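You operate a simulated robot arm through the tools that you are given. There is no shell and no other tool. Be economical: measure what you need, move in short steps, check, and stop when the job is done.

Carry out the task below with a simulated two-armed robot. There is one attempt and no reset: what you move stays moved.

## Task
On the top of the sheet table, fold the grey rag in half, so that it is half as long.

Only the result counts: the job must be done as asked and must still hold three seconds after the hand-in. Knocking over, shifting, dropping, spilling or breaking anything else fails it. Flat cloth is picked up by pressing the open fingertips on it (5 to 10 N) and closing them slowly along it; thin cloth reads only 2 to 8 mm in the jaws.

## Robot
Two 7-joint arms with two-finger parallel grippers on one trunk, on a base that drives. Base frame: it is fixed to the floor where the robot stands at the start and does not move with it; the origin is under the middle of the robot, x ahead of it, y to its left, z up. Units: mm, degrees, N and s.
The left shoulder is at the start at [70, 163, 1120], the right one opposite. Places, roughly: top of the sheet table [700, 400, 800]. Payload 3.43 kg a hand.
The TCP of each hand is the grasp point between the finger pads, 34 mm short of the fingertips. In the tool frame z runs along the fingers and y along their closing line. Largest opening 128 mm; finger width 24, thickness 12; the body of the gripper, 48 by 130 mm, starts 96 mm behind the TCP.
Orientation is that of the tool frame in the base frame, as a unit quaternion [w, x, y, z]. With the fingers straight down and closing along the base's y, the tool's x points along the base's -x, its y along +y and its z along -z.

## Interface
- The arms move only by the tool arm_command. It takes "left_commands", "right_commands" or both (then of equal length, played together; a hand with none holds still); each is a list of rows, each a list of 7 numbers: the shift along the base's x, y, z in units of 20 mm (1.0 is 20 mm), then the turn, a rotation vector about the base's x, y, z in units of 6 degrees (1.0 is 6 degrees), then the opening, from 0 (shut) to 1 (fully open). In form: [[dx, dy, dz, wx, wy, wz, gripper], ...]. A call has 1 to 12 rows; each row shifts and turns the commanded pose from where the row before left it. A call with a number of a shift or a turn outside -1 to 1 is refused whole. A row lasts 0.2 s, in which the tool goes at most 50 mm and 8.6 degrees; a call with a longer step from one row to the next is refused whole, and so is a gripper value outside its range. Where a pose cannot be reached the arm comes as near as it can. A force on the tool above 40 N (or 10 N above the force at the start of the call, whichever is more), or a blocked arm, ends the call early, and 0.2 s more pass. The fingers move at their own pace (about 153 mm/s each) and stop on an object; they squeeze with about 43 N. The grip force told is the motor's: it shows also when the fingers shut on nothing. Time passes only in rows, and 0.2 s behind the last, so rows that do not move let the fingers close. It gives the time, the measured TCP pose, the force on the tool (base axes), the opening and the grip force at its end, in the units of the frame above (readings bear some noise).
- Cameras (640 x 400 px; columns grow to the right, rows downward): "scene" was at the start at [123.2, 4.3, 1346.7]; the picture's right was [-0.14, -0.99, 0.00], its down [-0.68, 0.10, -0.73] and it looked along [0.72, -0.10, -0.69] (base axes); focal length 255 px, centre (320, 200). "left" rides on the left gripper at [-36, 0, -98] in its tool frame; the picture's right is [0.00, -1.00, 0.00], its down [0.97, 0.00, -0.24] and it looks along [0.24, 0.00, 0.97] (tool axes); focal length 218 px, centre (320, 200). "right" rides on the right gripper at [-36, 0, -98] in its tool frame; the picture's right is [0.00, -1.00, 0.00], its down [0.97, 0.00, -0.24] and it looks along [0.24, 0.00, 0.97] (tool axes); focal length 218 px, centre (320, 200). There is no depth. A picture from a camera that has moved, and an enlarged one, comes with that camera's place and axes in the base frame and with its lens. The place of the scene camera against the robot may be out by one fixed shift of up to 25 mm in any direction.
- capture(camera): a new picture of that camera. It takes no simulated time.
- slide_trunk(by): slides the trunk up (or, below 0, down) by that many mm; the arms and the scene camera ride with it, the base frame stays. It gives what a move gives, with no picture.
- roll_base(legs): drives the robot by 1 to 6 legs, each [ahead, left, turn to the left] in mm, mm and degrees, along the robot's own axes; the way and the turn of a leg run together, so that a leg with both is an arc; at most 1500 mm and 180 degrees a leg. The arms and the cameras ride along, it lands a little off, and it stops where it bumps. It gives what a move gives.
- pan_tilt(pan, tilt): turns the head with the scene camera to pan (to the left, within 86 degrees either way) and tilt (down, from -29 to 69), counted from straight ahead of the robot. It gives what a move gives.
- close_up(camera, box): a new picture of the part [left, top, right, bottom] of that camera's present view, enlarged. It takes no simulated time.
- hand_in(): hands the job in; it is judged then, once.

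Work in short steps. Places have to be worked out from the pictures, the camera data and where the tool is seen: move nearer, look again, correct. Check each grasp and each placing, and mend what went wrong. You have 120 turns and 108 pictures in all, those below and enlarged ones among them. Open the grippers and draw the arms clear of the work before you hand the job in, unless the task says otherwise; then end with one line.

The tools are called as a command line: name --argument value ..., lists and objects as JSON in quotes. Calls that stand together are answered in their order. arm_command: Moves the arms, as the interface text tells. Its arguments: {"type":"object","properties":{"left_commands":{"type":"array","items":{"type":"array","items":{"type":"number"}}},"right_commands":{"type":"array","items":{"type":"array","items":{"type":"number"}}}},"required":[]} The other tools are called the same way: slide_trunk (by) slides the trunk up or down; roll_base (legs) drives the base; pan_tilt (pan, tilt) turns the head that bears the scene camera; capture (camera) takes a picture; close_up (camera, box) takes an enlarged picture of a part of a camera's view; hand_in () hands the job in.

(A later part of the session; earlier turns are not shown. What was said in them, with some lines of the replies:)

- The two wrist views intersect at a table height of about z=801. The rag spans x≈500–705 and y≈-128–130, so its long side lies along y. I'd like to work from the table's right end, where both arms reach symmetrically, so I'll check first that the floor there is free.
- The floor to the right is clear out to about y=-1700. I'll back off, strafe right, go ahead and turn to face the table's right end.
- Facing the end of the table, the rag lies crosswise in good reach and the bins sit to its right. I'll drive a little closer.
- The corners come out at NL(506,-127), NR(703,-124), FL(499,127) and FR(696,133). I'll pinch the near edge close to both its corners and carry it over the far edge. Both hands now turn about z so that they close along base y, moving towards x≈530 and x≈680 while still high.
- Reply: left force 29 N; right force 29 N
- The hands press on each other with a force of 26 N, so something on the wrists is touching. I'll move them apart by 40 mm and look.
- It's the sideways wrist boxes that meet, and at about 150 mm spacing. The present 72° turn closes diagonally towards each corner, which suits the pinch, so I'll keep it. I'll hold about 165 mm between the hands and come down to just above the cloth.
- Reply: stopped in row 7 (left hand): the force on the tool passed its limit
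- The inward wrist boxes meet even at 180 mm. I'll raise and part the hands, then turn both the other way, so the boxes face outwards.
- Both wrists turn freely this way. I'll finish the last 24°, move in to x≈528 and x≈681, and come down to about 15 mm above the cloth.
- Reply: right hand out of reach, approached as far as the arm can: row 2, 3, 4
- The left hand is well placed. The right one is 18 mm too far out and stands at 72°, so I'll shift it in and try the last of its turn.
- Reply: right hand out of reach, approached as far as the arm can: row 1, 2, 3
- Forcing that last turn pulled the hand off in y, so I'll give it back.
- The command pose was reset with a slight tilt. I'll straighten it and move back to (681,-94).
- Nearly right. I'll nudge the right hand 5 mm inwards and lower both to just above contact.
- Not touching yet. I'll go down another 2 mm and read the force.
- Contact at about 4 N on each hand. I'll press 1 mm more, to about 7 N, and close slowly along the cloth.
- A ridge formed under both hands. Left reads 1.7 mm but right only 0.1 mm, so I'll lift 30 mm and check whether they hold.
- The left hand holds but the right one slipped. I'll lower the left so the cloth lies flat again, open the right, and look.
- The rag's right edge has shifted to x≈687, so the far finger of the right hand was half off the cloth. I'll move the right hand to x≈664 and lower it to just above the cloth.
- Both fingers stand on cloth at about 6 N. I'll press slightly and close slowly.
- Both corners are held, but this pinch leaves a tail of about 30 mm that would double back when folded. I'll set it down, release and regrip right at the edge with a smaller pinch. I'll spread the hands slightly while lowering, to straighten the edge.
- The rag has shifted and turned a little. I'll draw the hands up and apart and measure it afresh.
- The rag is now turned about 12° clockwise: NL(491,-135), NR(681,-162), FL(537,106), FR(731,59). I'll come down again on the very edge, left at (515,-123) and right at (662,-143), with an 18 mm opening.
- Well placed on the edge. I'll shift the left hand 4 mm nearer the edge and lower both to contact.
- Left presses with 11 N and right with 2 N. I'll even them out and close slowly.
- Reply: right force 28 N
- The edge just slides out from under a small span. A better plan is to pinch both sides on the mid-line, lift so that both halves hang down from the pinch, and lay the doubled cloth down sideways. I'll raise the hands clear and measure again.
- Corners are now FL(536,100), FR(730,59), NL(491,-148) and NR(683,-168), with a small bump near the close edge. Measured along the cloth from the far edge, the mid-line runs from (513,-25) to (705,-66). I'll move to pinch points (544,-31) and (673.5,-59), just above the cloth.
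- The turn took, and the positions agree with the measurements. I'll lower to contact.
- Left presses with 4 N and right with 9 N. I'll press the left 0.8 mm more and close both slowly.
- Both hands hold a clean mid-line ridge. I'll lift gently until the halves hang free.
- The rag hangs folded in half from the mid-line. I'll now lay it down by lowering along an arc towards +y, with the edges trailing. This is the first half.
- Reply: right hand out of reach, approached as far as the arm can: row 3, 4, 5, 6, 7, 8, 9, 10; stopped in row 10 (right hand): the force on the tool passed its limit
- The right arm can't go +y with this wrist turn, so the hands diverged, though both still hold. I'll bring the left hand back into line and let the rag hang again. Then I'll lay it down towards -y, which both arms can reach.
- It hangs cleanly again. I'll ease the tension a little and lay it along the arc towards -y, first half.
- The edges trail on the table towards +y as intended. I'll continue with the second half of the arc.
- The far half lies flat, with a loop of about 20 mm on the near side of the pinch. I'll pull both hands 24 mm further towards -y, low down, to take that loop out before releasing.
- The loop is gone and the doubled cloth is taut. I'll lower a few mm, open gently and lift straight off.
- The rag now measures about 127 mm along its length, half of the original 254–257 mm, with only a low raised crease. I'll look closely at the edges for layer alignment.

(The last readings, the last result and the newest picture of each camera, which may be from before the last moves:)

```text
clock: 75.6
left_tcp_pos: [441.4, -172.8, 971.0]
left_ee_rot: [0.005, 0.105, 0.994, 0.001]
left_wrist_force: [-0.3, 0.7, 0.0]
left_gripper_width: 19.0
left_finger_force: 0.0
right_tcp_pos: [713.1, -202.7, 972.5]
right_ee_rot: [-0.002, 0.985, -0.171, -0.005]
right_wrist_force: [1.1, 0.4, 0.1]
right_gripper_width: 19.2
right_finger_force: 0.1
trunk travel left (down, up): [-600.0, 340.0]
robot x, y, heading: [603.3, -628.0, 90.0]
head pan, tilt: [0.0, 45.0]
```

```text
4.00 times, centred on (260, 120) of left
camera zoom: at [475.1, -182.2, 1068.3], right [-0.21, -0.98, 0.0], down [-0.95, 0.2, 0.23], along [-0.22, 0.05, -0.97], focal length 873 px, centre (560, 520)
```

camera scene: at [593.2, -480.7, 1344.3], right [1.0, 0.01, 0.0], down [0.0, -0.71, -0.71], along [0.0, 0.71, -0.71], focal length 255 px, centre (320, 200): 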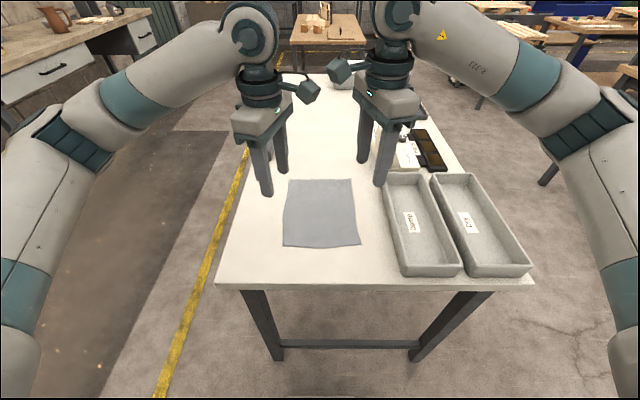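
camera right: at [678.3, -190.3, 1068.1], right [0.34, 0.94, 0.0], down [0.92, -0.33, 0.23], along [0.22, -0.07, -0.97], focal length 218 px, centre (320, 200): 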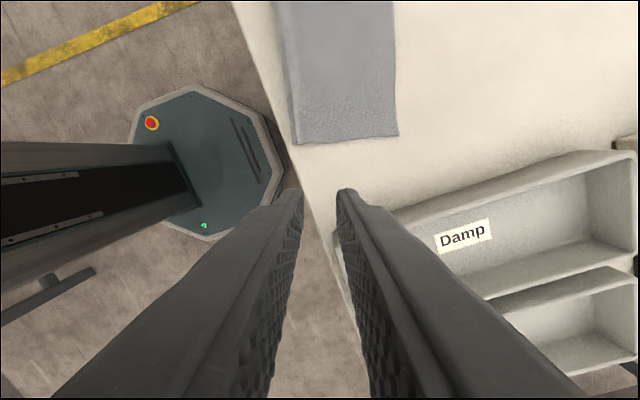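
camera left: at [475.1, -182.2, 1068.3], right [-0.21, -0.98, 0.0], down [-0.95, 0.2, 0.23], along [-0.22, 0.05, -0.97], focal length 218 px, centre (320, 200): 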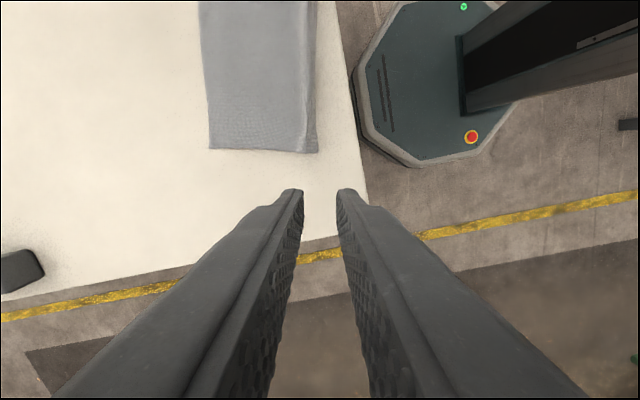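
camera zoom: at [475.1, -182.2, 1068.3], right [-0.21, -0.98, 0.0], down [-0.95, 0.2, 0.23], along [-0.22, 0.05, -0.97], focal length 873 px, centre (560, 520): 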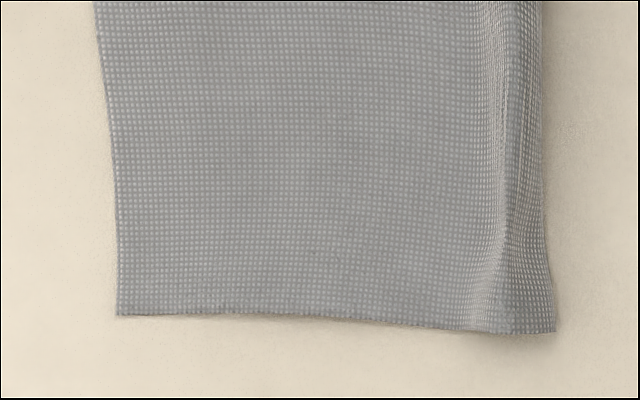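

The layers look aligned: no lower layer shows beyond the upper one. I'll pat the raised crease flat with closed fingertips, going down gently to about 5 mm above the table.

arm_command --left_commands '[[0.88, 0, -1, 0, 0, 0, 0], [0.88, 0, -1, 0, 0, 0, 0], [0.88, 0, -1, 0, 0, 0, 0], [0.88, 0, -1, 0, 0, 0, 0], [0, 0, -0.9, 0, 0, 0, 0], [0, 0, -0.8, 0, 0, 0, 0], [0, 0, -0.35, 0, 0, 0, 0], [0, 0, -0.35, 0, 0, 0, 0], [0, 0, -0.2, 0, 0, 0, 0], [0, 0, 0, 0, 0, 0, 0]]' --right_commands '[[-0.89, 0, -1, 0, 0, 0, 0], [-0.89, 0, -1, 0, 0, 0, 0], [-0.89, 0, -1, 0, 0, 0, 0], [-0.89, 0, -1, 0, 0, 0, 0], [0, 0, -0.9, 0, 0, 0, 0], [0, 0, -0.8, 0, 0, 0, 0], [0, 0, -0.35, 0, 0, 0, 0], [0, 0, -0.35, 0, 0, 0, 0], [0, 0, -0.2, 0, 0, 0, 0], [0, 0, 0, 0, 0, 0, 0]]'

arm_command --left_commands '[[0, 0, 0.8, 0, 0, 0, 0], [0, 0, 0.8, 0, 0, 0, 0], [0.7, -0.15, 0, 0, 0, 0, 0], [0.6, -0.13, 0, 0, 0, 0, 0], [0, 0, -0.8, 0, 0, 0, 0], [0, 0, -0.4, 0, 0, 0, 0], [0, 0, -0.4, 0, 0, 0, 0], [0, 0, 0, 0, 0, 0, 0], [0, 0, 0.8, 0, 0, 0, 0], [0, 0, 0.8, 0, 0, 0, 0]]' --right_commands '[[0, 0, 0.8, 0, 0, 0, 0], [0, 0, 0.8, 0, 0, 0, 0], [0.5, -0.11, 0, 0, 0, 0, 0], [0.5, -0.11, 0, 0, 0, 0, 0], [0, 0, -0.8, 0, 0, 0, 0], [0, 0, -0.4, 0, 0, 0, 0], [0, 0, -0.4, 0, 0, 0, 0], [0, 0, 0, 0, 0, 0, 0], [0, 0, 0.8, 0, 0, 0, 0], [0, 0, 0.8, 0, 0, 0, 0]]'

close_up --camera "scene" --box '[240, 160, 400, 280]'

```text
clock: 77.8
left_tcp_pos: [512.4, -172.9, 839.1]
left_ee_rot: [0.005, 0.105, 0.994, 0.0]
left_wrist_force: [-0.6, -0.5, -0.2]
left_gripper_width: 0.3
left_finger_force: 33.2
right_tcp_pos: [639.8, -201.7, 837.9]
right_ee_rot: [-0.003, 0.985, -0.171, -0.003]
right_wrist_force: [0.3, -0.8, 0.1]
right_gripper_width: 0.1
right_finger_force: 33.1
trunk travel left (down, up): [-600.0, 340.0]
robot x, y, heading: [600.4, -626.1, 90.1]
head pan, tilt: [0.0, 45.0]
```

```text
clock: 80.0
left_tcp_pos: [537.1, -179.1, 870.2]
left_ee_rot: [0.006, 0.105, 0.994, 0.0]
left_wrist_force: [0.1, -0.1, 0.3]
left_gripper_width: 0.0
left_finger_force: 32.9
right_tcp_pos: [658.5, -206.5, 871.2]
right_ee_rot: [-0.002, 0.985, -0.17, -0.005]
right_wrist_force: [-0.7, 0.2, -0.4]
right_gripper_width: 0.3
right_finger_force: 33.0
trunk travel left (down, up): [-600.0, 340.0]
robot x, y, heading: [608.0, -632.3, 90.3]
head pan, tilt: [0.0, 45.0]
```

```text
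3.33 times, centred on (320, 220) of scene
camera zoom: at [593.2, -481.1, 1344.3], right [1.0, 0.01, 0.0], down [0.0, -0.71, -0.71], along [0.0, 0.71, -0.71], focal length 851 px, centre (320, 133)
```

zoom: 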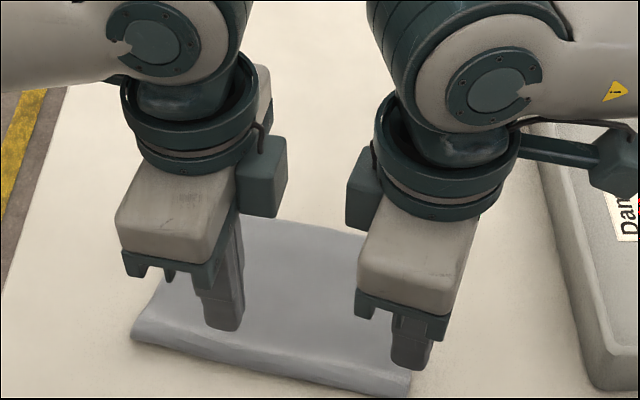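

The crease now lies flatter. I'll draw both hands up and apart, open them, and check.

arm_command --left_commands '[[0, 0, 1, 0, 0, 0, 0.3], [-0.5, 0, 1, 0, 0, 0, 0.5], [-1, 0, 1, 0, 0, 0, 0.5], [-1, 0, 1, 0, 0, 0, 0.5], [-1, 0, 1, 0, 0, 0, 0.5], [-1, 0, 1, 0, 0, 0, 0.5], [-1, 0, 1, 0, 0, 0, 0.5], [-1, 0, 0, 0, 0, 0, 0.5]]' --right_commands '[[0, 0, 1, 0, 0, 0, 0.3], [0.5, 0, 1, 0, 0, 0, 0.5], [1, 0, 1, 0, 0, 0, 0.5], [1, 0, 1, 0, 0, 0, 0.5], [1, 0, 1, 0, 0, 0, 0.5], [1, 0, 1, 0, 0, 0, 0.5], [1, 0, 1, 0, 0, 0, 0.5], [1, 0, 0, 0, 0, 0, 0.5]]'

close_up --camera "scene" --box '[240, 160, 400, 280]'

capture --camera "left"

capture --camera "right"

```text
clock: 81.8
left_tcp_pos: [408.1, -179.0, 1010.8]
left_ee_rot: [0.005, 0.105, 0.994, 0.0]
left_wrist_force: [0.4, -0.4, 0.2]
left_gripper_width: 64.0
left_finger_force: 0.1
right_tcp_pos: [790.8, -206.9, 1011.7]
right_ee_rot: [-0.001, 0.985, -0.17, -0.005]
right_wrist_force: [0.0, 0.5, 0.2]
right_gripper_width: 63.9
right_finger_force: 0.1
trunk travel left (down, up): [-600.0, 340.0]
robot x, y, heading: [600.7, -627.3, 90.6]
head pan, tilt: [0.0, 45.0]
```

```text
3.33 times, centred on (320, 220) of scene
camera zoom: at [593.4, -481.2, 1344.4], right [1.0, 0.01, 0.0], down [0.0, -0.71, -0.71], along [0.0, 0.71, -0.71], focal length 851 px, centre (320, 133)
```

zoom: 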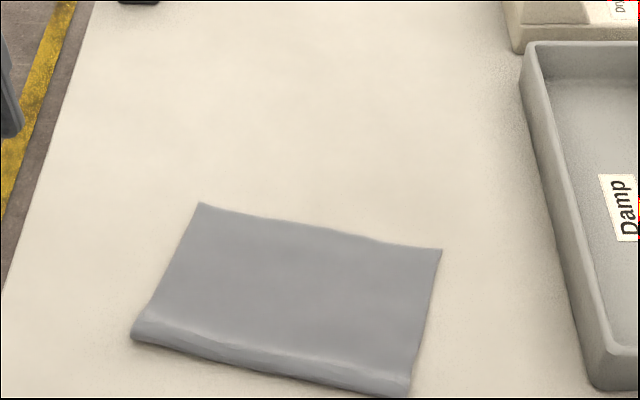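

```text
47 pictures are left
camera left: at [440.1, -187.5, 1109.2], right [-0.21, -0.98, 0.0], down [-0.95, 0.2, 0.23], along [-0.22, 0.05, -0.97], focal length 218 px, centre (320, 200)
```

left: 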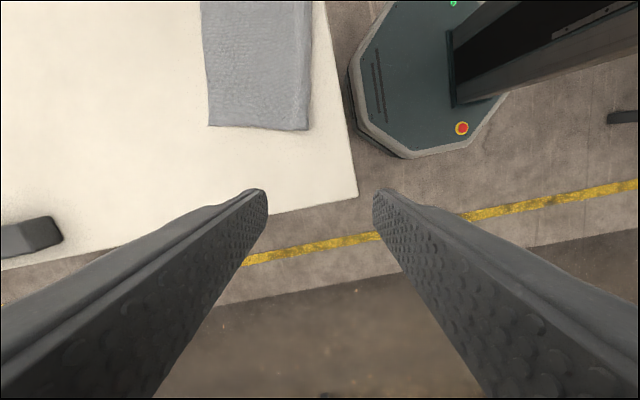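

```text
46 pictures are left
camera right: at [756.5, -195.0, 1107.4], right [0.34, 0.94, 0.0], down [0.92, -0.33, 0.23], along [0.22, -0.08, -0.97], focal length 218 px, centre (320, 200)
```

right: 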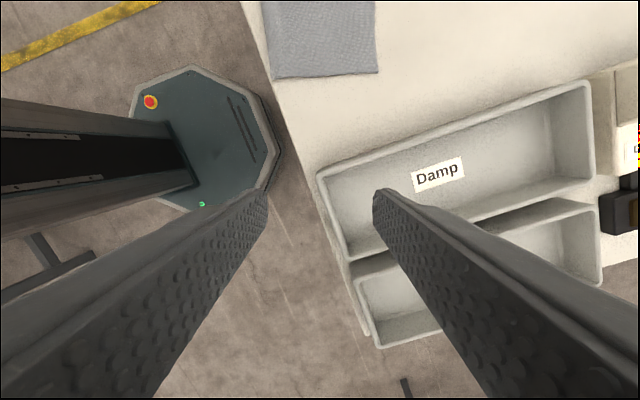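

The rag lies folded with a length of about 130 mm against 255 mm before. It is wholly on the table, nothing else has moved, and the hands are open and clear.

hand_in

```text
The job is handed in.
```

The grey rag is folded in half on the sheet table, about 130 mm long instead of 255 mm, and I've handed the job in; I couldn't see the hidden lower layer's edge, and the rag now lies turned about 12° and nearer the table's right end.
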